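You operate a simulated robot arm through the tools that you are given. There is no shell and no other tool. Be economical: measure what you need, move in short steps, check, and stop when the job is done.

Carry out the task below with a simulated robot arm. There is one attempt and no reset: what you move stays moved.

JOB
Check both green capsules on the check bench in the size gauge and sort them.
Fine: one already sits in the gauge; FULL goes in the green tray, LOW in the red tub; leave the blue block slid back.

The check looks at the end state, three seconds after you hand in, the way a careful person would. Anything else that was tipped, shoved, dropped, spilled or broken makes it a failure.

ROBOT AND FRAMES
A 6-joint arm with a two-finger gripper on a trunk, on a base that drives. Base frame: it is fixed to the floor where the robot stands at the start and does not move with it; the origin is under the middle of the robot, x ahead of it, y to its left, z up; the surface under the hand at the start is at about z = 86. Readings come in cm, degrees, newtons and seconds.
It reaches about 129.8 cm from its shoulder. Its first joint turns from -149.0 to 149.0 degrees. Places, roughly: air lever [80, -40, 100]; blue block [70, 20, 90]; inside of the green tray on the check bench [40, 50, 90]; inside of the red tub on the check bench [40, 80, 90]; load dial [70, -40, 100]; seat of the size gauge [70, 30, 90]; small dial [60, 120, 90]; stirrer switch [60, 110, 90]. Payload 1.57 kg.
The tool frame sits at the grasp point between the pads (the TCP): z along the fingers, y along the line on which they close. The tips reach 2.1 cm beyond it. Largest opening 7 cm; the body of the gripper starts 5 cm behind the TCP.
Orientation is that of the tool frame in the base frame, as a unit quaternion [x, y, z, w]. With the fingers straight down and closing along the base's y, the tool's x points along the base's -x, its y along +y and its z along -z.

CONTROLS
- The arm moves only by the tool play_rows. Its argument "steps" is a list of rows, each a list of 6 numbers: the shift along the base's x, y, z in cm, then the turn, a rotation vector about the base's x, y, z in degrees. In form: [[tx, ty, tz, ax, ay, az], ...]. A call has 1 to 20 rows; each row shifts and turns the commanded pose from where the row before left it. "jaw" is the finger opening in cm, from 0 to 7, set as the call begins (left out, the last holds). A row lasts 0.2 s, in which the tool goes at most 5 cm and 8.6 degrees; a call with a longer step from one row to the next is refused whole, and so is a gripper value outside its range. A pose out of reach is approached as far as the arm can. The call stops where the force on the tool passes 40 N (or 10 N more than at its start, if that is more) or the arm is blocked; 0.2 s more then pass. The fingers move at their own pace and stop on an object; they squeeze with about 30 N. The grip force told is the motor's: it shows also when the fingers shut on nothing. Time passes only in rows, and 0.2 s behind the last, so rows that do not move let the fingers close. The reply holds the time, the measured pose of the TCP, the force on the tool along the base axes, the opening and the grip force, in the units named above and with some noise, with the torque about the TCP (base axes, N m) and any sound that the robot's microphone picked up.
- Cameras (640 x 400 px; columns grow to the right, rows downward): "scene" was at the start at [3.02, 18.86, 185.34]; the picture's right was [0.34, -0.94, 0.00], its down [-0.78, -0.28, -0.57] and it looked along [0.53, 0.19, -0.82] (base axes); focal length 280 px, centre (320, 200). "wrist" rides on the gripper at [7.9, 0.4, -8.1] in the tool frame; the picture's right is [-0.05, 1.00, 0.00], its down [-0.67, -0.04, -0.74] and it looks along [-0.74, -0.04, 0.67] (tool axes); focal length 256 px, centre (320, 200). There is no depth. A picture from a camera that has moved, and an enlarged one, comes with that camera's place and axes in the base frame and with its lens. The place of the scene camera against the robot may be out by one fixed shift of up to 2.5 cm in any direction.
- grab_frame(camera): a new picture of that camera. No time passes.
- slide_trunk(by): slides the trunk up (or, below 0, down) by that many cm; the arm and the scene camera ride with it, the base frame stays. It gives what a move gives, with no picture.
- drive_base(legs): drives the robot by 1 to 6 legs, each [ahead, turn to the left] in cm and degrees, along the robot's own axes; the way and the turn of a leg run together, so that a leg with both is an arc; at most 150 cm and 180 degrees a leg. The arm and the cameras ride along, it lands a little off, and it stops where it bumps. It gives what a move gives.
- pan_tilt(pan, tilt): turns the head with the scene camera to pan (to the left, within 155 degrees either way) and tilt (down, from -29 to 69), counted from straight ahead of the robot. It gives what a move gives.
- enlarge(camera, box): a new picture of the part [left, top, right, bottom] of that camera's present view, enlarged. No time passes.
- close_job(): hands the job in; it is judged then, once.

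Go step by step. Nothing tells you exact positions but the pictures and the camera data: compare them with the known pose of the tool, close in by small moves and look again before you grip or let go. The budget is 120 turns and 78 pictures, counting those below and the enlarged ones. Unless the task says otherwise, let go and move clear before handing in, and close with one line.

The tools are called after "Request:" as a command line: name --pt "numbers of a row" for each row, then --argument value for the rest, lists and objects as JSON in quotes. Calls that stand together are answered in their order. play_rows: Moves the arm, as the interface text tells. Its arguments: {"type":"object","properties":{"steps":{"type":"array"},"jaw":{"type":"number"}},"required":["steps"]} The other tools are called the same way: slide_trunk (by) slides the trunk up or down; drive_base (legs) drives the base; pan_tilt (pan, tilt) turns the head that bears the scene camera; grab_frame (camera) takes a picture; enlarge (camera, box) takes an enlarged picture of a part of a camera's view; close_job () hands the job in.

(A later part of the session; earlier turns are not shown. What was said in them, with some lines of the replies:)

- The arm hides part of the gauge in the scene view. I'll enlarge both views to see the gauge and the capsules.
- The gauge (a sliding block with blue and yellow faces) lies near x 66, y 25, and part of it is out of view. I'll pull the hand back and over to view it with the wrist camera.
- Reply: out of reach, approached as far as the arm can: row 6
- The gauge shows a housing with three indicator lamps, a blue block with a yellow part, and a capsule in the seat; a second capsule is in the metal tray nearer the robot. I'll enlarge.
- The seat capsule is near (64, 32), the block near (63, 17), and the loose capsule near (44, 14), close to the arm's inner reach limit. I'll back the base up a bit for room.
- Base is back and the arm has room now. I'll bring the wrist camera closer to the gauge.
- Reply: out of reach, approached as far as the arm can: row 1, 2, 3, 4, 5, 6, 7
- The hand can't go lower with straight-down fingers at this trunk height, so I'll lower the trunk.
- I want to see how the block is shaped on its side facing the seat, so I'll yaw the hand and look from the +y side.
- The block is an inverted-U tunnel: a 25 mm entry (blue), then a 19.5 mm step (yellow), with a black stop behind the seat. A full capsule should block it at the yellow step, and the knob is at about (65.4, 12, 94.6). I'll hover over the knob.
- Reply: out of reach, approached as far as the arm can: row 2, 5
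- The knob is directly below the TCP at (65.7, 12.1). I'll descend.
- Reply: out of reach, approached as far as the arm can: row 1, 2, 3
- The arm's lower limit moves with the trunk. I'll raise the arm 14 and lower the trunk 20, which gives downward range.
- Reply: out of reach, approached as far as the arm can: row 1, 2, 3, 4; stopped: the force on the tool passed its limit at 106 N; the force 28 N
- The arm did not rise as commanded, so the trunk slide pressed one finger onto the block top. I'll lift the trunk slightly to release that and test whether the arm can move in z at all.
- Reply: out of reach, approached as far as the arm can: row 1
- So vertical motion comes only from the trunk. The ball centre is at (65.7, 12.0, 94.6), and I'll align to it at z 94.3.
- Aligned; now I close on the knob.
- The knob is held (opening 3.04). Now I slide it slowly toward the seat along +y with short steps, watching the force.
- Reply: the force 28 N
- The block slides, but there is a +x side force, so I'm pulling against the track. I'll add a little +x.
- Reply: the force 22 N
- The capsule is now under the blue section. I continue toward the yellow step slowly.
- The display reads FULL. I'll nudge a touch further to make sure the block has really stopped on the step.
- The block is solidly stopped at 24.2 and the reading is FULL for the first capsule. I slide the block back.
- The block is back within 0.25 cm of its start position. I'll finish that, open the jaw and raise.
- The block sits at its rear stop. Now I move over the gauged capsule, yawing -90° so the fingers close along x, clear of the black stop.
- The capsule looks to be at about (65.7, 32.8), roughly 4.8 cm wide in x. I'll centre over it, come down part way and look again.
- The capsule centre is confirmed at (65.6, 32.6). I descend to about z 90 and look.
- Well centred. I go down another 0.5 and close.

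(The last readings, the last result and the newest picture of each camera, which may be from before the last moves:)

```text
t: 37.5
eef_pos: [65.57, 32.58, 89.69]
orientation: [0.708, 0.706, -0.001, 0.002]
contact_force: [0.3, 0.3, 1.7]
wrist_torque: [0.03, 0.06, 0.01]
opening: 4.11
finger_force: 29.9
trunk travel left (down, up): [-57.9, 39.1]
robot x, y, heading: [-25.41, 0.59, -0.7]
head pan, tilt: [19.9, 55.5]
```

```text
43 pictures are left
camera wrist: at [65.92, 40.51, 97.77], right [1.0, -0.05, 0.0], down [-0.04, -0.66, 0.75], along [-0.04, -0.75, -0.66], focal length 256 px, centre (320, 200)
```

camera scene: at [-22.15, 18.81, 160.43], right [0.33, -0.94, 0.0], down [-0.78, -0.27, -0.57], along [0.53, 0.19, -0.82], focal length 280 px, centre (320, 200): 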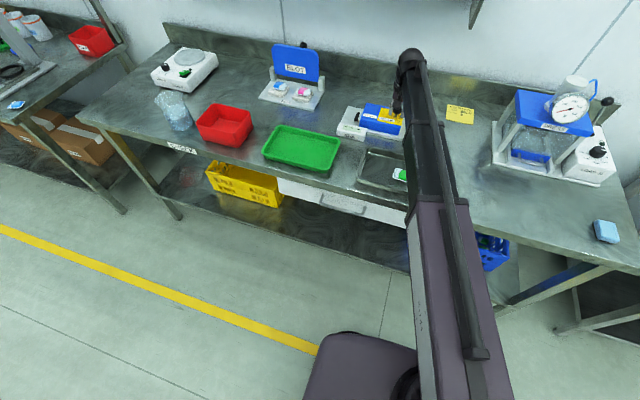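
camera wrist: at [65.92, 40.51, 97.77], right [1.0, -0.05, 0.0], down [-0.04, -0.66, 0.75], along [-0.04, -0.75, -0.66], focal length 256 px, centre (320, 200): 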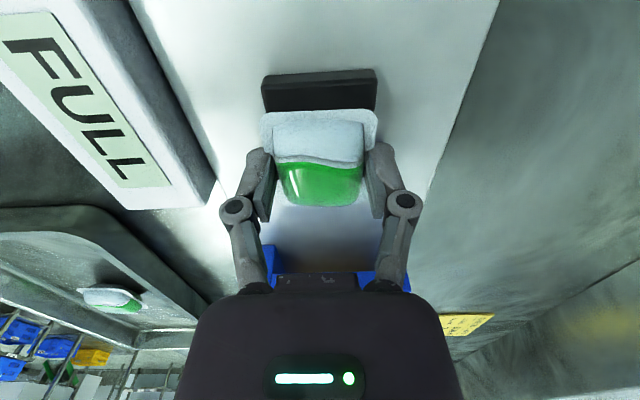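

The pillow is gripped (4.1 cm). I lift it and carry it over the green tray, at about (41, 51).

Request:
slide_trunk --by 8

Request:
play_rows --pt "-3.5 2.64 0 0 0 0" --pt "-3.5 2.64 0 0 0 0" --pt "-3.5 2.64 0 0 0 0" --pt "-3.5 2.64 0 0 0 0" --pt "-3.5 2.64 0 0 0 0" --pt "-3.5 2.64 0 0 0 0" --pt "-3.5 2.64 0 0 0 0"

Request:
grab_frame --camera "wrist"

Request:
grab_frame --camera "scene"

```text
t: 38.7
eef_pos: [65.51, 32.52, 97.72]
orientation: [0.708, 0.706, -0.002, 0.002]
contact_force: [-0.5, -1.0, -0.1]
wrist_torque: [0.01, 0.0, -0.02]
opening: 4.15
finger_force: 29.7
trunk travel left (down, up): [-65.9, 31.1]
robot x, y, heading: [-25.64, 0.51, -0.5]
head pan, tilt: [19.9, 55.5]
```

```text
t: 40.3
eef_pos: [41.2, 51.25, 97.71]
orientation: [0.708, 0.706, -0.001, 0.001]
contact_force: [0.2, -0.2, 0.0]
wrist_torque: [0.03, 0.02, 0.01]
opening: 4.13
finger_force: 30.3
out of reach, approached as far as the arm can: row 3
trunk travel left (down, up): [-65.9, 31.1]
robot x, y, heading: [-25.71, 0.57, -0.6]
head pan, tilt: [19.9, 55.5]
```

```text
42 pictures are left
camera wrist: at [41.52, 59.1, 105.76], right [1.0, -0.06, 0.0], down [-0.04, -0.66, 0.75], along [-0.04, -0.75, -0.66], focal length 256 px, centre (320, 200)
```

wrist: 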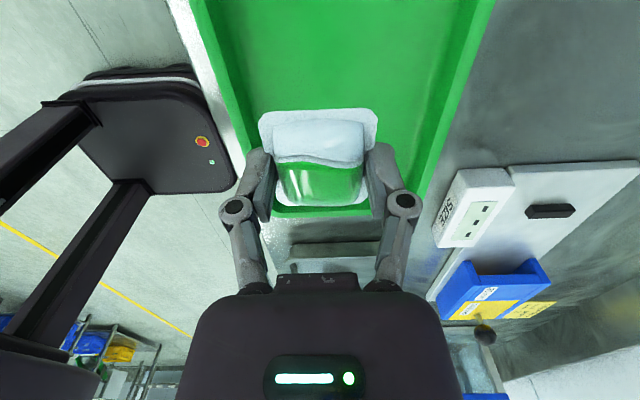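

```text
41 pictures are left
camera scene: at [-22.17, 18.84, 163.92], right [0.33, -0.94, 0.0], down [-0.78, -0.27, -0.57], along [0.53, 0.19, -0.82], focal length 280 px, centre (320, 200)
```

scene: 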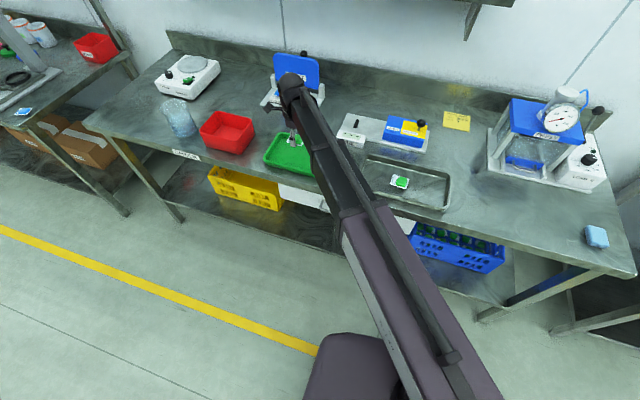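

It is over the tray interior. I lower in stages until contact.

Request:
slide_trunk --by -7.5

Request:
slide_trunk --by -0.5

Request:
enlarge --camera "scene" --box '[240, 90, 340, 190]'

```text
t: 41.4
eef_pos: [41.25, 51.05, 90.21]
orientation: [0.708, 0.706, -0.002, 0.001]
contact_force: [-0.1, -0.5, -0.1]
wrist_torque: [-0.03, 0.03, -0.02]
opening: 4.16
finger_force: 29.1
trunk travel left (down, up): [-58.4, 38.6]
robot x, y, heading: [-25.32, 0.86, -0.4]
head pan, tilt: [19.9, 55.5]
```

```text
t: 42.0
eef_pos: [41.13, 51.14, 89.74]
orientation: [0.708, 0.706, -0.001, 0.002]
contact_force: [-0.5, 0.2, -1.0]
wrist_torque: [0.03, 0.0, -0.04]
opening: 4.14
finger_force: 30.2
trunk travel left (down, up): [-57.9, 39.1]
robot x, y, heading: [-25.18, 0.91, -0.5]
head pan, tilt: [19.9, 55.5]
```

```text
4.00 times, centred on (290, 140) of scene
camera zoom: at [-22.14, 18.81, 155.92], right [0.33, -0.94, 0.0], down [-0.78, -0.27, -0.57], along [0.53, 0.19, -0.82], focal length 1118 px, centre (440, 440)
```

zoom: 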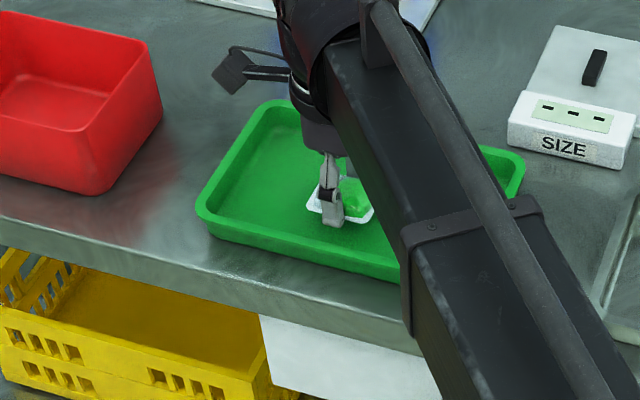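

Request:
slide_trunk --by -0.4

Request:
slide_trunk --by -0.3

```text
t: 42.5
eef_pos: [41.19, 51.11, 89.27]
orientation: [0.708, 0.707, -0.002, 0.002]
contact_force: [0.0, -0.4, -0.6]
wrist_torque: [0.01, -0.01, -0.01]
opening: 4.14
finger_force: 30.0
trunk travel left (down, up): [-57.5, 39.5]
robot x, y, heading: [-25.12, 0.94, -0.8]
head pan, tilt: [19.9, 55.5]
```

```text
t: 43.0
eef_pos: [41.12, 50.98, 89.08]
orientation: [0.708, 0.706, -0.001, 0.002]
contact_force: [0.6, -0.7, -0.1]
wrist_torque: [0.04, 0.02, 0.02]
opening: 4.13
finger_force: 29.8
trunk travel left (down, up): [-57.2, 39.8]
robot x, y, heading: [-25.57, 0.44, -0.8]
head pan, tilt: [19.9, 55.5]
```

Request:
slide_trunk --by -0.3

Request:
slide_trunk --by -0.3

```text
t: 43.5
eef_pos: [41.1, 51.0, 88.76]
orientation: [0.708, 0.706, -0.001, 0.001]
contact_force: [-1.4, -0.9, 2.1]
wrist_torque: [-0.04, 0.07, -0.01]
opening: 4.12
finger_force: 29.8
trunk travel left (down, up): [-56.9, 40.1]
robot x, y, heading: [-25.19, 0.32, -0.5]
head pan, tilt: [19.9, 55.5]
```

```text
t: 44.0
eef_pos: [41.11, 51.03, 88.51]
orientation: [0.708, 0.707, -0.001, 0.002]
contact_force: [3.1, -0.4, 14.4]
wrist_torque: [0.01, -0.06, 0.01]
opening: 4.13
finger_force: 30.0
trunk travel left (down, up): [-56.6, 40.4]
robot x, y, heading: [-25.54, 0.59, -0.7]
head pan, tilt: [19.9, 55.5]
```

Contact with the tray floor at z 88.75. I release and rise.

Request:
play_rows --pt "0 0 0 0 0 0" --pt "0 0 0 0 0 0" --jaw 6.5

Request:
slide_trunk --by 12

Request:
grab_frame --camera "wrist"

```text
t: 44.6
eef_pos: [41.2, 51.13, 88.48]
orientation: [0.708, 0.706, -0.001, 0.001]
contact_force: [0.6, -0.4, 0.3]
wrist_torque: [0.04, 0.01, -0.01]
opening: 6.5
finger_force: 0.0
trunk travel left (down, up): [-56.6, 40.4]
robot x, y, heading: [-25.26, 1.01, -0.6]
head pan, tilt: [19.9, 55.5]
```

```text
t: 46.1
eef_pos: [41.09, 51.03, 100.42]
orientation: [0.707, 0.707, -0.001, 0.001]
contact_force: [0.3, -0.1, -0.3]
wrist_torque: [0.0, -0.02, -0.02]
opening: 6.53
finger_force: 0.2
trunk travel left (down, up): [-68.6, 28.4]
robot x, y, heading: [-25.6, 0.88, -0.6]
head pan, tilt: [19.9, 55.5]
```

```text
39 pictures are left
camera wrist: at [41.59, 59.07, 108.44], right [1.0, -0.05, 0.0], down [-0.04, -0.66, 0.75], along [-0.04, -0.75, -0.66], focal length 256 px, centre (320, 200)
```

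wrist: 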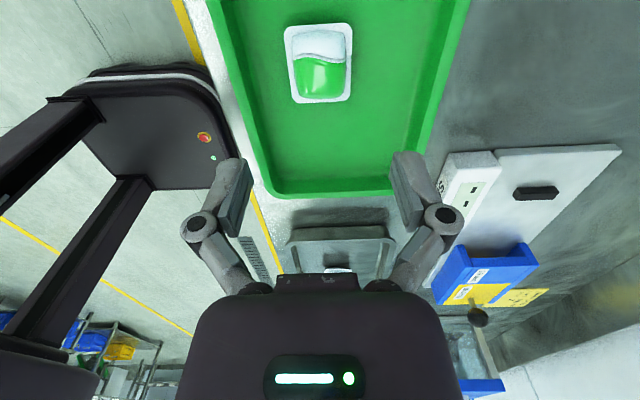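

The first capsule is in the green tray. Next I go to the second capsule on the metal tray, near (43, 14).

Request:
play_rows --pt "0.2 -4 0 0 0 0" --pt "0.2 -4 0 0 0 0" --pt "0.2 -4 0 0 0 0" --pt "0.2 -4 0 0 0 0" --pt "0.2 -4 0 0 0 0" --pt "0.2 -4 0 0 0 0" --pt "0.2 -4 0 0 0 0" --pt "0.2 -4 0 0 0 0" --pt "0.2 -4 0 0 0 0" --jaw 7

Request:
grab_frame --camera "wrist"

```text
t: 48.1
eef_pos: [42.97, 15.07, 100.53]
orientation: [0.708, 0.706, -0.001, 0.001]
contact_force: [-0.7, -0.5, 0.7]
wrist_torque: [0.01, 0.0, 0.0]
opening: 6.97
finger_force: 0.0
trunk travel left (down, up): [-68.6, 28.4]
robot x, y, heading: [-25.41, 0.65, -0.6]
head pan, tilt: [19.9, 55.5]
```

```text
38 pictures are left
camera wrist: at [43.41, 23.08, 108.47], right [1.0, -0.05, 0.0], down [-0.04, -0.66, 0.75], along [-0.04, -0.75, -0.66], focal length 256 px, centre (320, 200)
```

wrist: 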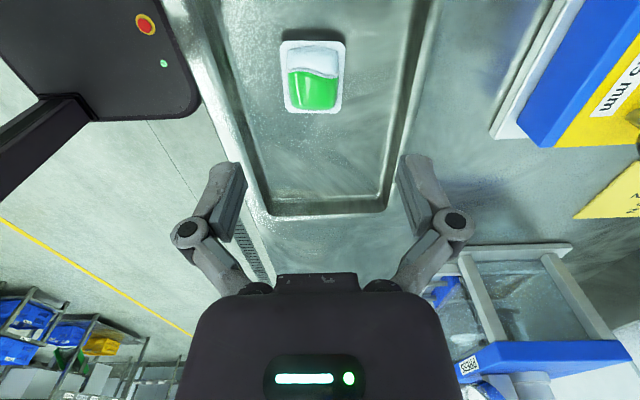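

The second capsule is at about (42.3, 14.0). I centre and descend part way.

Request:
play_rows --pt "-0.65 -1.0 0 0 0 0"

Request:
slide_trunk --by -8

Request:
grab_frame --camera "wrist"

```text
t: 48.5
eef_pos: [42.37, 14.09, 100.5]
orientation: [0.708, 0.707, -0.002, 0.001]
contact_force: [0.3, 0.5, 0.4]
wrist_torque: [0.0, 0.01, 0.0]
opening: 7.01
finger_force: 0.1
trunk travel left (down, up): [-68.6, 28.4]
robot x, y, heading: [-25.27, 0.52, -0.6]
head pan, tilt: [19.9, 55.5]
```

```text
t: 49.7
eef_pos: [42.26, 14.21, 92.48]
orientation: [0.708, 0.707, -0.001, 0.001]
contact_force: [0.3, 0.4, 0.4]
wrist_torque: [0.0, 0.02, 0.02]
opening: 7.02
finger_force: 0.0
trunk travel left (down, up): [-60.6, 36.4]
robot x, y, heading: [-24.71, 0.66, -0.6]
head pan, tilt: [19.9, 55.5]
```

```text
37 pictures are left
camera wrist: at [42.71, 22.19, 100.46], right [1.0, -0.05, 0.0], down [-0.04, -0.66, 0.75], along [-0.04, -0.75, -0.66], focal length 256 px, centre (320, 200)
```

wrist: 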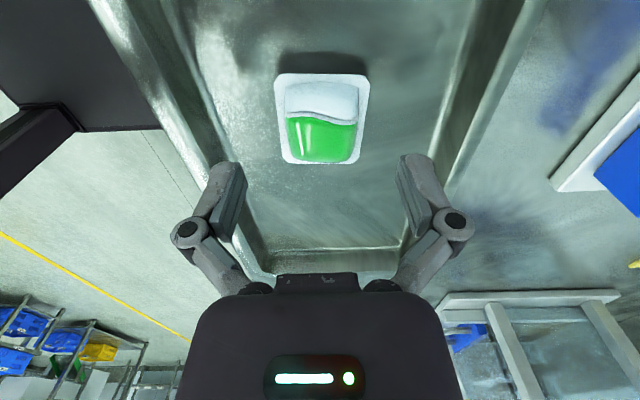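

Centred. I descend to grip height.

Request:
slide_trunk --by -3.2

Request:
grab_frame --camera "wrist"

```text
t: 50.5
eef_pos: [42.24, 14.22, 89.24]
orientation: [0.708, 0.706, -0.002, 0.001]
contact_force: [-0.3, 0.0, -0.4]
wrist_torque: [0.01, -0.01, 0.0]
opening: 7.02
finger_force: 0.0
trunk travel left (down, up): [-57.4, 39.6]
robot x, y, heading: [-25.23, 0.59, -0.6]
head pan, tilt: [19.9, 55.5]
```

```text
36 pictures are left
camera wrist: at [42.71, 22.19, 97.26], right [1.0, -0.05, 0.0], down [-0.04, -0.66, 0.75], along [-0.04, -0.75, -0.66], focal length 256 px, centre (320, 200)
```

wrist: 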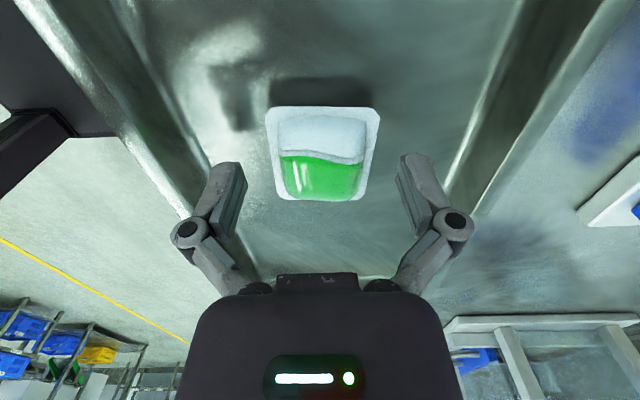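

Request:
slide_trunk --by -0.4

Request:
play_rows --pt "0 0 0 0 0 0" --pt "0 0 0 0 0 0" --pt "0 0 0 0 0 0" --jaw 3.5

Request:
grab_frame --camera "wrist"

```text
t: 51.0
eef_pos: [42.35, 14.13, 88.78]
orientation: [0.708, 0.706, -0.002, 0.002]
contact_force: [0.3, 0.2, -0.1]
wrist_torque: [-0.01, 0.0, 0.0]
opening: 6.99
finger_force: 0.0
trunk travel left (down, up): [-57.0, 40.0]
robot x, y, heading: [-25.08, 0.78, -0.7]
head pan, tilt: [19.9, 55.5]
```

```text
t: 51.8
eef_pos: [42.25, 14.22, 88.86]
orientation: [0.708, 0.706, -0.002, 0.001]
contact_force: [-0.2, 0.2, 1.7]
wrist_torque: [0.05, -0.04, 0.0]
opening: 4.12
finger_force: 30.0
trunk travel left (down, up): [-57.0, 40.0]
robot x, y, heading: [-25.48, 0.36, -0.7]
head pan, tilt: [19.9, 55.5]
```

```text
35 pictures are left
camera wrist: at [42.7, 22.19, 96.87], right [1.0, -0.05, 0.0], down [-0.04, -0.66, 0.75], along [-0.04, -0.75, -0.66], focal length 256 px, centre (320, 200)
```

wrist: 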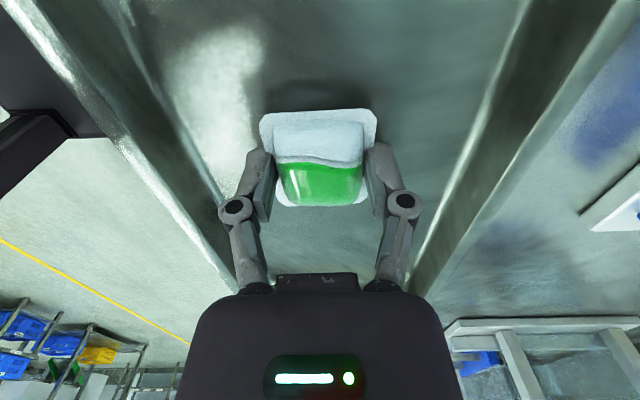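

Gripped the same way as the first one. I lift and carry it to the seat at TCP (65.55, 32.55).

Request:
slide_trunk --by 10

Request:
play_rows --pt "3.32 2.62 0 0 0 0" --pt "3.32 2.62 0 0 0 0" --pt "3.32 2.62 0 0 0 0" --pt "3.32 2.62 0 0 0 0" --pt "3.32 2.62 0 0 0 0" --pt "3.32 2.62 0 0 0 0" --pt "3.32 2.62 0 0 0 0"

Request:
grab_frame --camera "wrist"

```text
t: 53.1
eef_pos: [42.29, 14.23, 98.72]
orientation: [0.708, 0.706, -0.002, 0.002]
contact_force: [-0.1, 0.5, -0.9]
wrist_torque: [0.0, -0.01, -0.05]
opening: 4.13
finger_force: 29.9
trunk travel left (down, up): [-67.0, 30.0]
robot x, y, heading: [-25.54, 1.03, -0.6]
head pan, tilt: [19.9, 55.5]
```

```text
t: 54.8
eef_pos: [65.67, 32.87, 98.78]
orientation: [0.708, 0.707, -0.001, 0.001]
contact_force: [-0.2, -0.3, -0.8]
wrist_torque: [0.02, 0.0, 0.01]
opening: 4.12
finger_force: 30.0
trunk travel left (down, up): [-67.0, 30.0]
robot x, y, heading: [-25.27, 0.36, -0.6]
head pan, tilt: [19.9, 55.5]
```

```text
34 pictures are left
camera wrist: at [66.03, 40.83, 106.8], right [1.0, -0.06, 0.0], down [-0.04, -0.66, 0.75], along [-0.04, -0.75, -0.66], focal length 256 px, centre (320, 200)
```

wrist: 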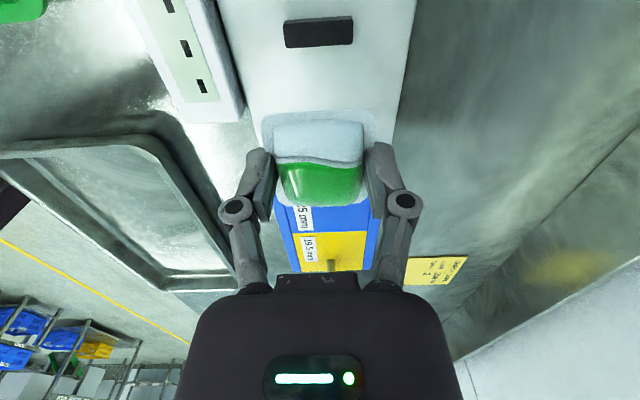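

I correct by (-0.1, -0.4) and lower toward the plate.

Request:
play_rows --pt "-0.1 -0.4 0 0 0 0"

Request:
slide_trunk --by -8.4

Request:
grab_frame --camera "wrist"

```text
t: 55.1
eef_pos: [65.5, 32.34, 98.86]
orientation: [0.707, 0.707, -0.001, 0.002]
contact_force: [0.2, 0.3, 1.4]
wrist_torque: [0.0, 0.01, 0.07]
opening: 4.16
finger_force: 30.3
trunk travel left (down, up): [-67.0, 30.0]
robot x, y, heading: [-25.21, 0.59, -0.8]
head pan, tilt: [19.9, 55.5]
```

```text
t: 56.4
eef_pos: [65.38, 32.41, 90.6]
orientation: [0.708, 0.706, -0.002, 0.001]
contact_force: [0.5, -0.2, 0.0]
wrist_torque: [0.02, 0.03, 0.02]
opening: 4.13
finger_force: 29.7
trunk travel left (down, up): [-58.6, 38.4]
robot x, y, heading: [-25.1, 0.86, -0.8]
head pan, tilt: [19.9, 55.5]
```

```text
33 pictures are left
camera wrist: at [65.87, 40.38, 98.46], right [1.0, -0.05, 0.0], down [-0.04, -0.66, 0.75], along [-0.04, -0.75, -0.66], focal length 256 px, centre (320, 200)
```

wrist: 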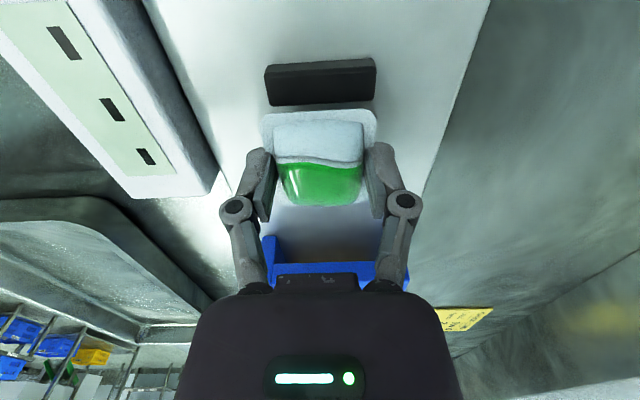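

Request:
slide_trunk --by -0.6

Request:
slide_trunk --by -0.3

```text
t: 56.9
eef_pos: [65.52, 32.37, 89.94]
orientation: [0.708, 0.706, -0.001, 0.001]
contact_force: [0.3, -0.2, 0.2]
wrist_torque: [0.01, 0.02, -0.01]
opening: 4.16
finger_force: 30.1
trunk travel left (down, up): [-58.0, 39.0]
robot x, y, heading: [-25.34, 0.89, -0.3]
head pan, tilt: [19.9, 55.5]
```

```text
t: 57.4
eef_pos: [65.43, 32.28, 89.75]
orientation: [0.708, 0.707, 0.0, 0.002]
contact_force: [4.7, 0.4, 15.4]
wrist_torque: [0.06, -0.09, 0.03]
opening: 4.16
finger_force: 29.9
trunk travel left (down, up): [-57.7, 39.3]
robot x, y, heading: [-25.4, 0.45, -0.4]
head pan, tilt: [19.9, 55.5]
```

Contact with the plate. I release, rise and look.

Request:
play_rows --pt "0 0 0 0 0 0" --pt "0 0 0 0 0 0" --jaw 6.6

Request:
slide_trunk --by 11.5

Request:
grab_frame --camera "wrist"

```text
t: 58.0
eef_pos: [65.47, 32.46, 89.41]
orientation: [0.708, 0.707, -0.002, 0.001]
contact_force: [0.8, 0.1, 0.0]
wrist_torque: [-0.01, -0.04, 0.01]
opening: 6.6
finger_force: 0.0
trunk travel left (down, up): [-57.7, 39.3]
robot x, y, heading: [-25.51, 0.79, -0.7]
head pan, tilt: [19.9, 55.5]
```

```text
t: 59.5
eef_pos: [65.4, 32.47, 100.98]
orientation: [0.708, 0.706, -0.001, 0.001]
contact_force: [0.1, 0.4, 2.3]
wrist_torque: [0.0, -0.02, 0.01]
opening: 6.61
finger_force: 0.1
trunk travel left (down, up): [-69.2, 27.8]
robot x, y, heading: [-25.36, 0.46, -0.7]
head pan, tilt: [19.9, 55.5]
```

```text
32 pictures are left
camera wrist: at [65.89, 40.39, 109.04], right [1.0, -0.05, 0.0], down [-0.04, -0.66, 0.75], along [-0.04, -0.75, -0.66], focal length 256 px, centre (320, 200)
```

wrist: 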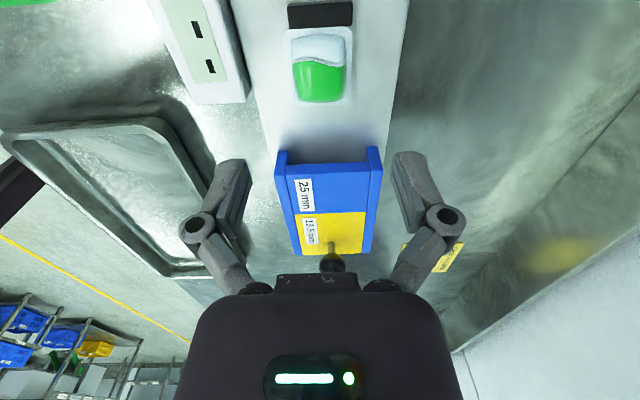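

The second capsule is seated. I return above the knob with yaw back to 0.

Request:
play_rows --pt "0.02 -1.87 0 0 0 8.18" --pt "0.02 -1.87 0 0 0 8.18" --pt "0.02 -1.87 0 0 0 8.18" --pt "0.02 -1.87 0 0 0 8.18" --pt "0.02 -1.87 0 0 0 8.18" --pt "0.02 -1.87 0 0 0 8.18" --pt "0.02 -1.87 0 0 0 8.18" --pt "0.02 -1.87 0 0 0 8.18" --pt "0.02 -1.87 0 0 0 8.18" --pt "0.02 -1.87 0 0 0 8.18" --pt "0.02 -1.87 0 0 0 8.18" --jaw 7

Request:
grab_frame --camera "wrist"

```text
t: 61.9
eef_pos: [65.6, 11.79, 101.0]
orientation: [0.0, 1.0, 0.0, 0.001]
contact_force: [-0.3, 0.3, -0.1]
wrist_torque: [-0.04, 0.0, 0.03]
opening: 7.01
finger_force: 0.0
trunk travel left (down, up): [-69.2, 27.8]
robot x, y, heading: [-25.51, 0.29, -0.6]
head pan, tilt: [19.9, 55.5]
```

```text
31 pictures are left
camera wrist: at [57.66, 12.28, 109.06], right [0.05, 1.0, 0.0], down [0.66, -0.03, 0.75], along [0.75, -0.04, -0.66], focal length 256 px, centre (320, 200)
```

wrist: 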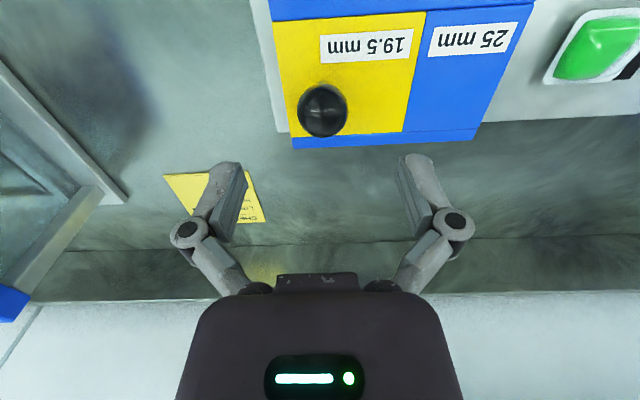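

Aligned with the knob. I descend and grip it.

Request:
slide_trunk --by -6.7

Request:
play_rows --pt "0 0 0 0 0 0" --pt "0 0 0 0 0 0" --pt "0 0 0 0 0 0" --jaw 2.4

```text
t: 62.9
eef_pos: [65.71, 11.86, 94.33]
orientation: [0.001, 1.0, 0.0, 0.002]
contact_force: [0.2, 0.2, 0.8]
wrist_torque: [-0.03, -0.01, 0.01]
opening: 6.99
finger_force: 0.1
trunk travel left (down, up): [-62.5, 34.5]
robot x, y, heading: [-25.43, 0.72, -0.7]
head pan, tilt: [19.9, 55.5]
```

```text
t: 63.7
eef_pos: [65.58, 12.07, 94.38]
orientation: [0.001, 1.0, 0.0, 0.002]
contact_force: [4.4, 8.9, 9.7]
wrist_torque: [0.06, 0.17, 0.01]
opening: 3.06
finger_force: 32.1
trunk travel left (down, up): [-62.5, 34.5]
robot x, y, heading: [-25.42, 0.72, -0.6]
head pan, tilt: [19.9, 55.5]
```

Request:
play_rows --pt "0.02 0.6 0 0 0 0" --pt "0.01 0.6 0 0 0 0" --pt "0 0.6 0 0 0 0" --pt "0 0.6 0 0 0 0" --pt "0 0.6 0 0 0 0" --pt "0 0.6 0 0 0 0" --pt "0 0.6 0 0 0 0" --pt "0 0.6 0 0 0 0"

```text
t: 65.5
eef_pos: [65.67, 16.65, 94.47]
orientation: [0.002, 1.0, 0.0, 0.002]
contact_force: [-2.7, 0.3, 4.0]
wrist_torque: [-0.04, -0.32, 0.05]
opening: 3.02
finger_force: 32.3
trunk travel left (down, up): [-62.5, 34.5]
robot x, y, heading: [-25.54, 0.91, -0.3]
head pan, tilt: [19.9, 55.5]
```

Request:
play_rows --pt "-0.03 0.6 0 0 0 0" --pt "-0.01 0.6 0 0 0 0" --pt "-0.01 0.6 0 0 0 0" --pt "0 0.6 0 0 0 0" --pt "0 0.6 0 0 0 0" --pt "0 0.6 0 0 0 0" --pt "0 0.6 0 0 0 0" --pt "0 0.6 0 0 0 0" --pt "0 0.6 0 0 0 0" --pt "0 0.5 0 0 0 0"

Request:
enlarge --camera "scene" --box '[320, 80, 440, 155]'

```text
t: 67.7
eef_pos: [65.62, 22.52, 94.32]
orientation: [0.0, 1.0, 0.0, 0.003]
contact_force: [-1.4, 0.7, 4.9]
wrist_torque: [-0.07, 0.14, 0.05]
opening: 3.03
finger_force: 31.5
trunk travel left (down, up): [-62.5, 34.5]
robot x, y, heading: [-25.08, 0.89, -0.6]
head pan, tilt: [19.9, 55.5]
```

```text
5.33 times, centred on (380, 118) of scene
camera zoom: at [-22.19, 18.81, 160.53], right [0.33, -0.94, 0.0], down [-0.78, -0.27, -0.57], along [0.53, 0.19, -0.82], focal length 1491 px, centre (0, 640)
```

zoom: 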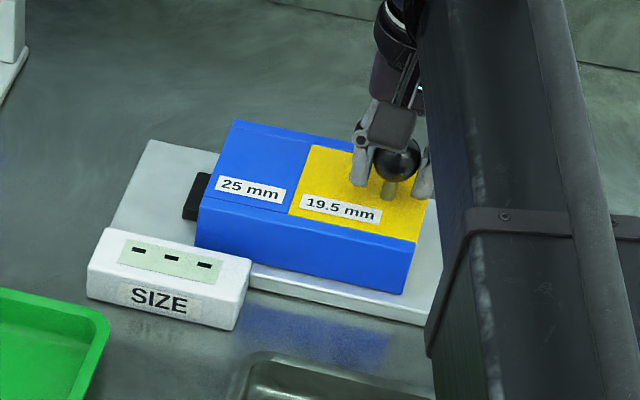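

Request:
play_rows --pt "0 0.3 0 0 0 0" --pt "0 0.3 0 0 0 0" --pt "0 0.3 0 0 0 0" --pt "0 0.3 0 0 0 0" --pt "0 0.3 0 0 0 0" --pt "0 0.2 0 0 0 0" --pt "0 0.2 0 0 0 0"

Request:
enlarge --camera "scene" --box '[320, 80, 440, 155]'

```text
t: 69.3
eef_pos: [65.54, 24.24, 94.31]
orientation: [0.001, 1.0, -0.001, 0.001]
contact_force: [-15.6, -6.5, -8.5]
wrist_torque: [0.07, -0.41, 0.05]
opening: 3.01
finger_force: 32.2
trunk travel left (down, up): [-62.5, 34.5]
robot x, y, heading: [-25.43, 0.51, -0.4]
head pan, tilt: [19.9, 55.5]
```

```text
5.33 times, centred on (380, 118) of scene
camera zoom: at [-22.23, 18.76, 160.51], right [0.33, -0.94, 0.0], down [-0.78, -0.27, -0.57], along [0.53, 0.19, -0.82], focal length 1491 px, centre (0, 640)
```

zoom: 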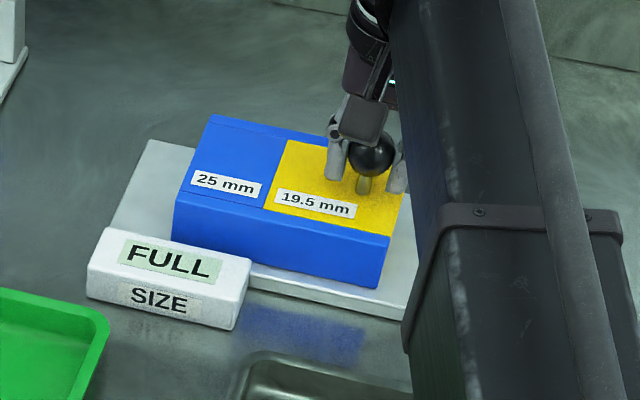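

FULL again. I'll press slightly more to confirm the block is truly stopped.

Request:
play_rows --pt "-0.06 0.1 0 0 0 0" --pt "0 0.1 0 0 0 0"

Request:
enlarge --camera "scene" --box '[320, 80, 440, 155]'

```text
t: 69.9
eef_pos: [65.55, 24.24, 94.26]
orientation: [0.002, 1.0, -0.002, 0.001]
contact_force: [-15.2, -21.5, -10.9]
wrist_torque: [0.01, 0.11, -0.04]
opening: 3.02
finger_force: 31.6
trunk travel left (down, up): [-62.5, 34.5]
robot x, y, heading: [-25.48, 0.83, -0.7]
head pan, tilt: [19.9, 55.5]
```

```text
5.33 times, centred on (380, 118) of scene
camera zoom: at [-22.17, 18.61, 160.53], right [0.33, -0.94, 0.0], down [-0.78, -0.27, -0.57], along [0.53, 0.19, -0.82], focal length 1491 px, centre (0, 640)
```

zoom: 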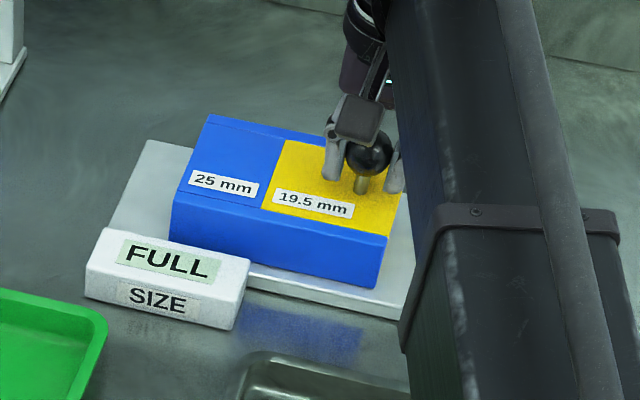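

Both are FULL: the block is stopped hard at the same place. I slide the block back.

Request:
play_rows --pt "0 -0.5 0 0 0 0" --pt "0 -0.5 0 0 0 0" --pt "0 -0.6 0 0 0 0" --pt "0 -0.6 0 0 0 0" --pt "0 -0.6 0 0 0 0" --pt "0 -0.6 0 0 0 0" --pt "0 -0.6 0 0 0 0" --pt "0 -0.6 0 0 0 0" --pt "0 -0.6 0 0 0 0" --pt "0 -0.6 0 0 0 0"

```text
t: 72.1
eef_pos: [65.62, 18.77, 94.39]
orientation: [0.001, 1.0, 0.0, 0.002]
contact_force: [-4.0, -0.3, 1.1]
wrist_torque: [0.12, -0.51, -0.03]
opening: 3.04
finger_force: 31.7
trunk travel left (down, up): [-62.5, 34.5]
robot x, y, heading: [-25.48, 0.95, -0.7]
head pan, tilt: [19.9, 55.5]
```

Request:
play_rows --pt "0 -0.6 0 0 0 0" --pt "0 -0.6 0 0 0 0" --pt "0 -0.6 0 0 0 0" --pt "0 -0.6 0 0 0 0" --pt "0 -0.6 0 0 0 0" --pt "0 -0.6 0 0 0 0" --pt "0 -0.6 0 0 0 0" --pt "0 -0.6 0 0 0 0" --pt "0 -0.6 0 0 0 0" --pt "0 -0.6 0 0 0 0" --pt "0 -0.6 0 0 0 0" --pt "0 -0.2 0 0 0 0"

```text
t: 74.7
eef_pos: [65.55, 11.96, 94.22]
orientation: [0.001, 1.0, 0.0, 0.001]
contact_force: [17.5, 0.7, 9.7]
wrist_torque: [0.01, -0.29, -0.05]
opening: 3.02
finger_force: 32.4
trunk travel left (down, up): [-62.5, 34.5]
robot x, y, heading: [-25.59, 0.64, -0.5]
head pan, tilt: [19.9, 55.5]
```

Request:
play_rows --pt "0.05 -0.15 0 0 0 0"

Request:
play_rows --pt "0 0 0 0 0 0" --pt "0 0 0 0 0 0" --jaw 7

Request:
slide_trunk --by 7

```text
t: 75.1
eef_pos: [65.57, 11.92, 94.29]
orientation: [0.001, 1.0, -0.001, 0.002]
contact_force: [10.9, 4.5, 3.8]
wrist_torque: [-0.06, -0.65, -0.1]
opening: 3.03
finger_force: 32.2
trunk travel left (down, up): [-62.5, 34.5]
robot x, y, heading: [-25.13, 0.53, -0.7]
head pan, tilt: [19.9, 55.5]
```

```text
t: 75.7
eef_pos: [65.55, 11.93, 94.38]
orientation: [0.001, 1.0, 0.0, 0.002]
contact_force: [0.6, -0.3, 0.1]
wrist_torque: [-0.03, 0.0, -0.02]
opening: 6.98
finger_force: 0.0
trunk travel left (down, up): [-62.5, 34.5]
robot x, y, heading: [-25.04, 0.85, -0.5]
head pan, tilt: [19.9, 55.5]
```

```text
t: 76.8
eef_pos: [65.5, 11.83, 101.4]
orientation: [0.001, 1.0, -0.001, 0.001]
contact_force: [-0.2, 0.0, -0.1]
wrist_torque: [-0.01, -0.01, 0.02]
opening: 7.02
finger_force: 0.0
trunk travel left (down, up): [-69.5, 27.5]
robot x, y, heading: [-25.26, 0.51, -0.5]
head pan, tilt: [19.9, 55.5]
```

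The block is back at its stop. I go over the second capsule again.

Request:
play_rows --pt "0 1.88 0 0 0 -8.18" --pt "0 1.88 0 0 0 -8.18" --pt "0 1.88 0 0 0 -8.18" --pt "0 1.88 0 0 0 -8.18" --pt "0 1.88 0 0 0 -8.18" --pt "0 1.88 0 0 0 -8.18" --pt "0 1.88 0 0 0 -8.18" --pt "0 1.88 0 0 0 -8.18" --pt "0 1.88 0 0 0 -8.18" --pt "0 1.88 0 0 0 -8.18" --pt "0 1.88 0 0 0 -8.18"

Request:
slide_trunk --by -7

Request:
grab_frame --camera "wrist"

```text
t: 79.2
eef_pos: [65.52, 32.63, 101.33]
orientation: [0.708, 0.706, -0.001, 0.001]
contact_force: [0.3, -0.3, -0.2]
wrist_torque: [-0.02, 0.01, 0.03]
opening: 7.01
finger_force: 0.2
trunk travel left (down, up): [-69.5, 27.5]
robot x, y, heading: [-25.17, 0.9, -0.7]
head pan, tilt: [19.9, 55.5]
```

```text
t: 80.3
eef_pos: [65.57, 32.39, 94.27]
orientation: [0.707, 0.707, -0.001, 0.001]
contact_force: [-0.7, 0.5, 0.0]
wrist_torque: [0.01, 0.0, -0.02]
opening: 7.01
finger_force: 0.1
trunk travel left (down, up): [-62.5, 34.5]
robot x, y, heading: [-25.28, 0.49, -0.8]
head pan, tilt: [19.9, 55.5]
```

```text
27 pictures are left
camera wrist: at [65.94, 40.43, 102.36], right [1.0, -0.06, 0.0], down [-0.04, -0.66, 0.75], along [-0.04, -0.75, -0.66], focal length 256 px, centre (320, 200)
```

wrist: 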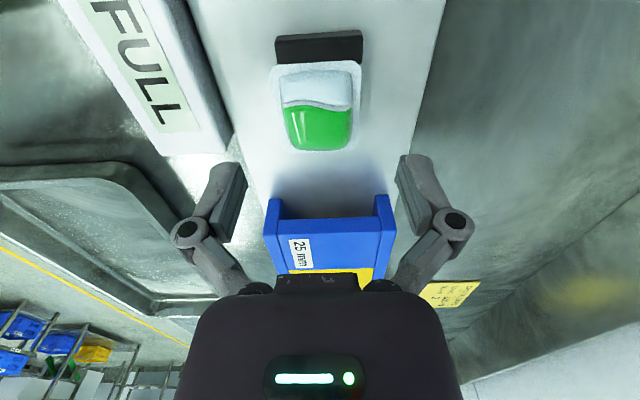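

Request:
play_rows --pt "0 0.2 0 0 0 0"

Request:
slide_trunk --by -4.5

Request:
play_rows --pt "0 0 0 0 0 0" --pt "0 0 0 0 0 0" --pt "0 0 0 0 0 0" --jaw 3.5

Request:
slide_trunk --by 9

Request:
grab_frame --camera "wrist"

```text
t: 80.7
eef_pos: [65.42, 32.58, 94.35]
orientation: [0.708, 0.706, -0.002, 0.001]
contact_force: [-0.2, -0.5, -0.3]
wrist_torque: [-0.04, 0.0, 0.0]
opening: 7.01
finger_force: 0.0
trunk travel left (down, up): [-62.5, 34.5]
robot x, y, heading: [-25.08, 0.52, -0.6]
head pan, tilt: [19.9, 55.5]
```

```text
t: 81.6
eef_pos: [65.57, 32.61, 89.77]
orientation: [0.708, 0.707, -0.001, 0.001]
contact_force: [0.6, 0.1, -1.0]
wrist_torque: [-0.01, 0.0, -0.02]
opening: 7.01
finger_force: 0.0
trunk travel left (down, up): [-58.0, 39.0]
robot x, y, heading: [-25.4, 1.08, -0.4]
head pan, tilt: [19.9, 55.5]
```

```text
t: 82.4
eef_pos: [65.42, 32.61, 89.85]
orientation: [0.707, 0.707, -0.001, 0.002]
contact_force: [0.4, 0.4, 5.0]
wrist_torque: [-0.03, 0.05, 0.03]
opening: 4.17
finger_force: 29.5
trunk travel left (down, up): [-58.0, 39.0]
robot x, y, heading: [-25.34, 0.68, -0.7]
head pan, tilt: [19.9, 55.5]
```

```text
t: 83.6
eef_pos: [65.49, 32.65, 98.82]
orientation: [0.708, 0.707, -0.002, 0.001]
contact_force: [-0.4, 0.2, -0.4]
wrist_torque: [0.02, 0.0, -0.02]
opening: 4.11
finger_force: 29.7
trunk travel left (down, up): [-67.0, 30.0]
robot x, y, heading: [-25.42, 0.84, -0.8]
head pan, tilt: [19.9, 55.5]
```

```text
26 pictures are left
camera wrist: at [65.95, 40.65, 106.84], right [1.0, -0.05, 0.0], down [-0.04, -0.66, 0.75], along [-0.04, -0.75, -0.66], focal length 256 px, centre (320, 200)
```

wrist: 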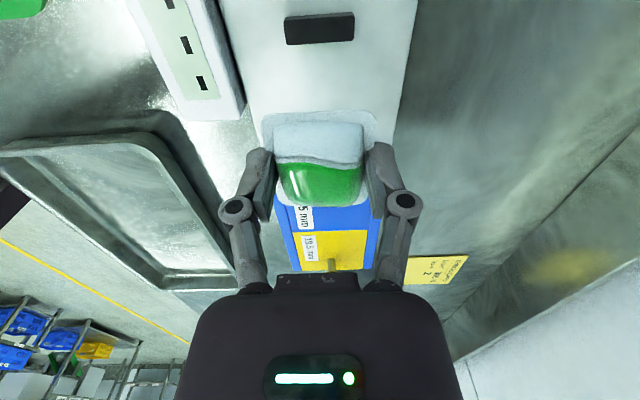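

Held. I carry it to a free spot in the green tray beside the first, at (41.2, 43.5).

Request:
play_rows --pt "-4.05 1.81 0 0 0 0" --pt "-4.05 1.81 0 0 0 0" --pt "-4.05 1.81 0 0 0 0" --pt "-4.05 1.81 0 0 0 0" --pt "-4.05 1.81 0 0 0 0" --pt "-4.05 1.81 0 0 0 0"

Request:
grab_frame --camera "wrist"

Request:
enlarge --camera "scene" --box '[240, 90, 360, 190]'

```text
t: 85.0
eef_pos: [41.09, 43.5, 98.82]
orientation: [0.708, 0.706, -0.001, 0.002]
contact_force: [0.1, 0.2, -0.1]
wrist_torque: [-0.03, 0.01, -0.01]
opening: 4.13
finger_force: 29.6
trunk travel left (down, up): [-67.0, 30.0]
robot x, y, heading: [-25.2, 1.0, -0.6]
head pan, tilt: [19.9, 55.5]
```

```text
25 pictures are left
camera wrist: at [41.44, 51.37, 106.88], right [1.0, -0.06, 0.0], down [-0.04, -0.66, 0.75], along [-0.04, -0.75, -0.66], focal length 256 px, centre (320, 200)
```

wrist: 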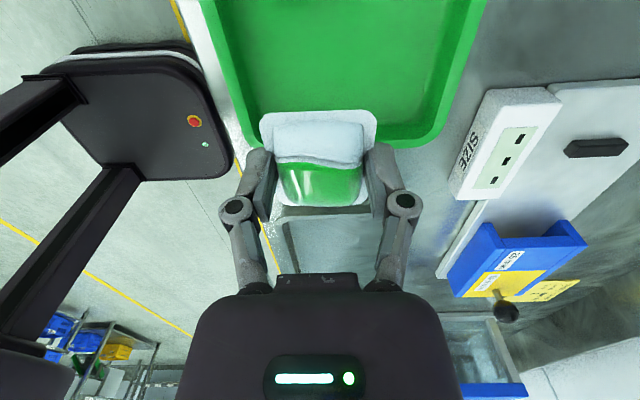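

```text
4.00 times, centred on (300, 140) of scene
camera zoom: at [-22.19, 18.83, 165.02], right [0.33, -0.94, 0.0], down [-0.78, -0.27, -0.57], along [0.53, 0.19, -0.82], focal length 1118 px, centre (400, 440)
```

zoom: 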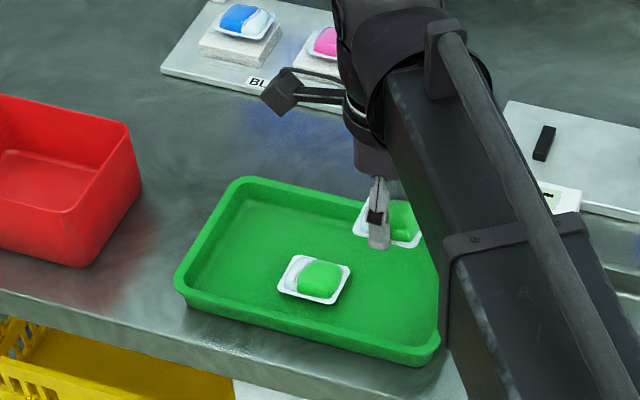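

Clear of both the rim and the first capsule. I lower it.

Request:
slide_trunk --by -8.8

Request:
grab_frame --camera "wrist"

Request:
enlarge --camera "scene" --box '[240, 90, 360, 190]'

```text
t: 86.3
eef_pos: [41.18, 43.43, 90.07]
orientation: [0.707, 0.707, -0.001, 0.001]
contact_force: [0.7, -0.5, 0.6]
wrist_torque: [0.01, 0.0, 0.02]
opening: 4.12
finger_force: 29.8
trunk travel left (down, up): [-58.2, 38.8]
robot x, y, heading: [-25.41, 0.62, -0.4]
head pan, tilt: [19.9, 55.5]
```

```text
23 pictures are left
camera wrist: at [41.53, 51.36, 98.06], right [1.0, -0.06, 0.0], down [-0.04, -0.66, 0.75], along [-0.04, -0.75, -0.66], focal length 256 px, centre (320, 200)
```

wrist: 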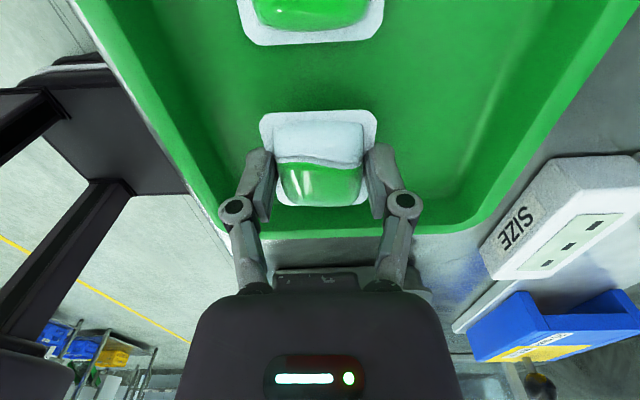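

```text
4.00 times, centred on (300, 140) of scene
camera zoom: at [-22.15, 18.81, 156.22], right [0.33, -0.94, 0.0], down [-0.78, -0.27, -0.57], along [0.53, 0.19, -0.82], focal length 1118 px, centre (400, 440)
```

zoom: 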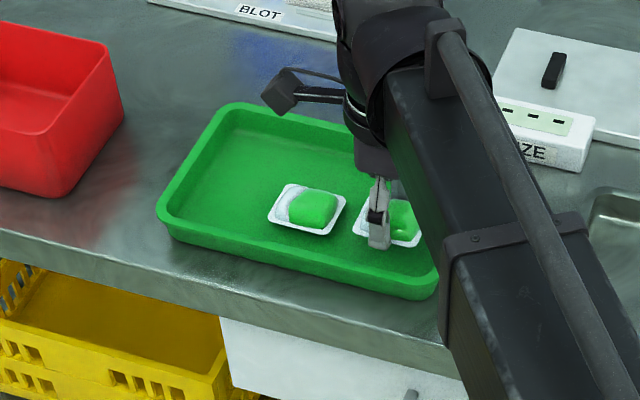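

Clear on all sides. Final lowering in small steps.

Request:
slide_trunk --by -1.0

Request:
slide_trunk --by -0.3

```text
t: 86.8
eef_pos: [41.06, 43.38, 89.01]
orientation: [0.708, 0.706, -0.001, 0.0]
contact_force: [0.6, -0.3, 0.7]
wrist_torque: [0.0, 0.0, 0.0]
opening: 4.1
finger_force: 30.0
trunk travel left (down, up): [-57.2, 39.8]
robot x, y, heading: [-25.5, 0.72, -0.5]
head pan, tilt: [19.9, 55.5]
```

```text
t: 87.4
eef_pos: [41.16, 43.39, 88.67]
orientation: [0.708, 0.706, -0.002, 0.002]
contact_force: [2.3, 1.4, 10.1]
wrist_torque: [0.05, 0.03, -0.03]
opening: 4.13
finger_force: 30.3
trunk travel left (down, up): [-56.9, 40.1]
robot x, y, heading: [-24.89, 0.84, -0.8]
head pan, tilt: [19.9, 55.5]
```

On the floor of the tray: I release, rise well clear and check everything.

Request:
play_rows --pt "0 0 0 0 0 0" --pt "0 0 0 0 0 0" --jaw 6.5

Request:
slide_trunk --by 18

Request:
grab_frame --camera "wrist"

Request:
grab_frame --camera "scene"

```text
t: 88.0
eef_pos: [41.13, 43.23, 88.75]
orientation: [0.708, 0.707, -0.001, 0.001]
contact_force: [0.2, 0.0, -0.3]
wrist_torque: [-0.02, 0.02, -0.02]
opening: 6.49
finger_force: 0.1
trunk travel left (down, up): [-56.9, 40.1]
robot x, y, heading: [-25.47, 0.79, -0.6]
head pan, tilt: [19.9, 55.5]
```

```text
t: 90.0
eef_pos: [41.0, 43.3, 106.68]
orientation: [0.708, 0.706, -0.001, 0.002]
contact_force: [0.3, 0.7, -0.2]
wrist_torque: [-0.01, -0.02, 0.0]
opening: 6.51
finger_force: 0.0
trunk travel left (down, up): [-74.9, 22.1]
robot x, y, heading: [-25.64, 0.81, -0.9]
head pan, tilt: [19.9, 55.5]
```

```text
21 pictures are left
camera wrist: at [41.53, 51.38, 114.75], right [1.0, -0.05, 0.0], down [-0.04, -0.66, 0.75], along [-0.04, -0.75, -0.66], focal length 256 px, centre (320, 200)
```

wrist: 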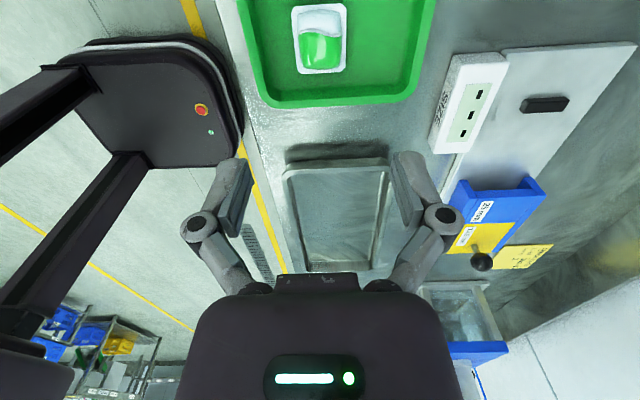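

```text
20 pictures are left
camera scene: at [-22.14, 18.83, 172.91], right [0.33, -0.94, 0.0], down [-0.78, -0.27, -0.57], along [0.53, 0.19, -0.82], focal length 280 px, centre (320, 200)
```

scene: 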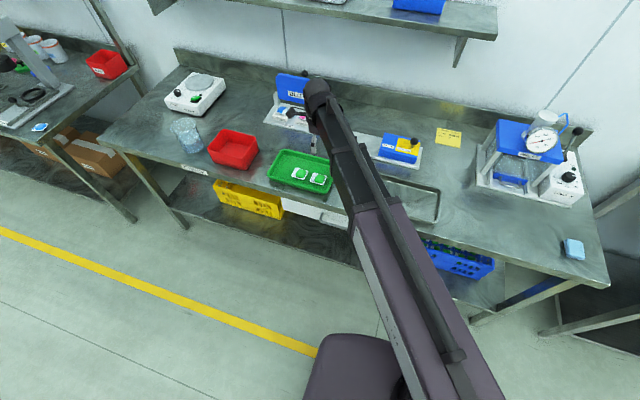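

Both capsules lie in the green tray, the block is slid back, and the rest of the bench looks undisturbed. I'll hand in.

Request:
close_job

```text
The job is handed in.
```

Both green capsules read FULL in the size gauge, so both are in the green tray; the red tub got none, the blue block is slid back, and the hand is clear. On the first approach the hand came down on top of the blue block with about 106 N, but I saw no damage and the block slid normally afterwards.
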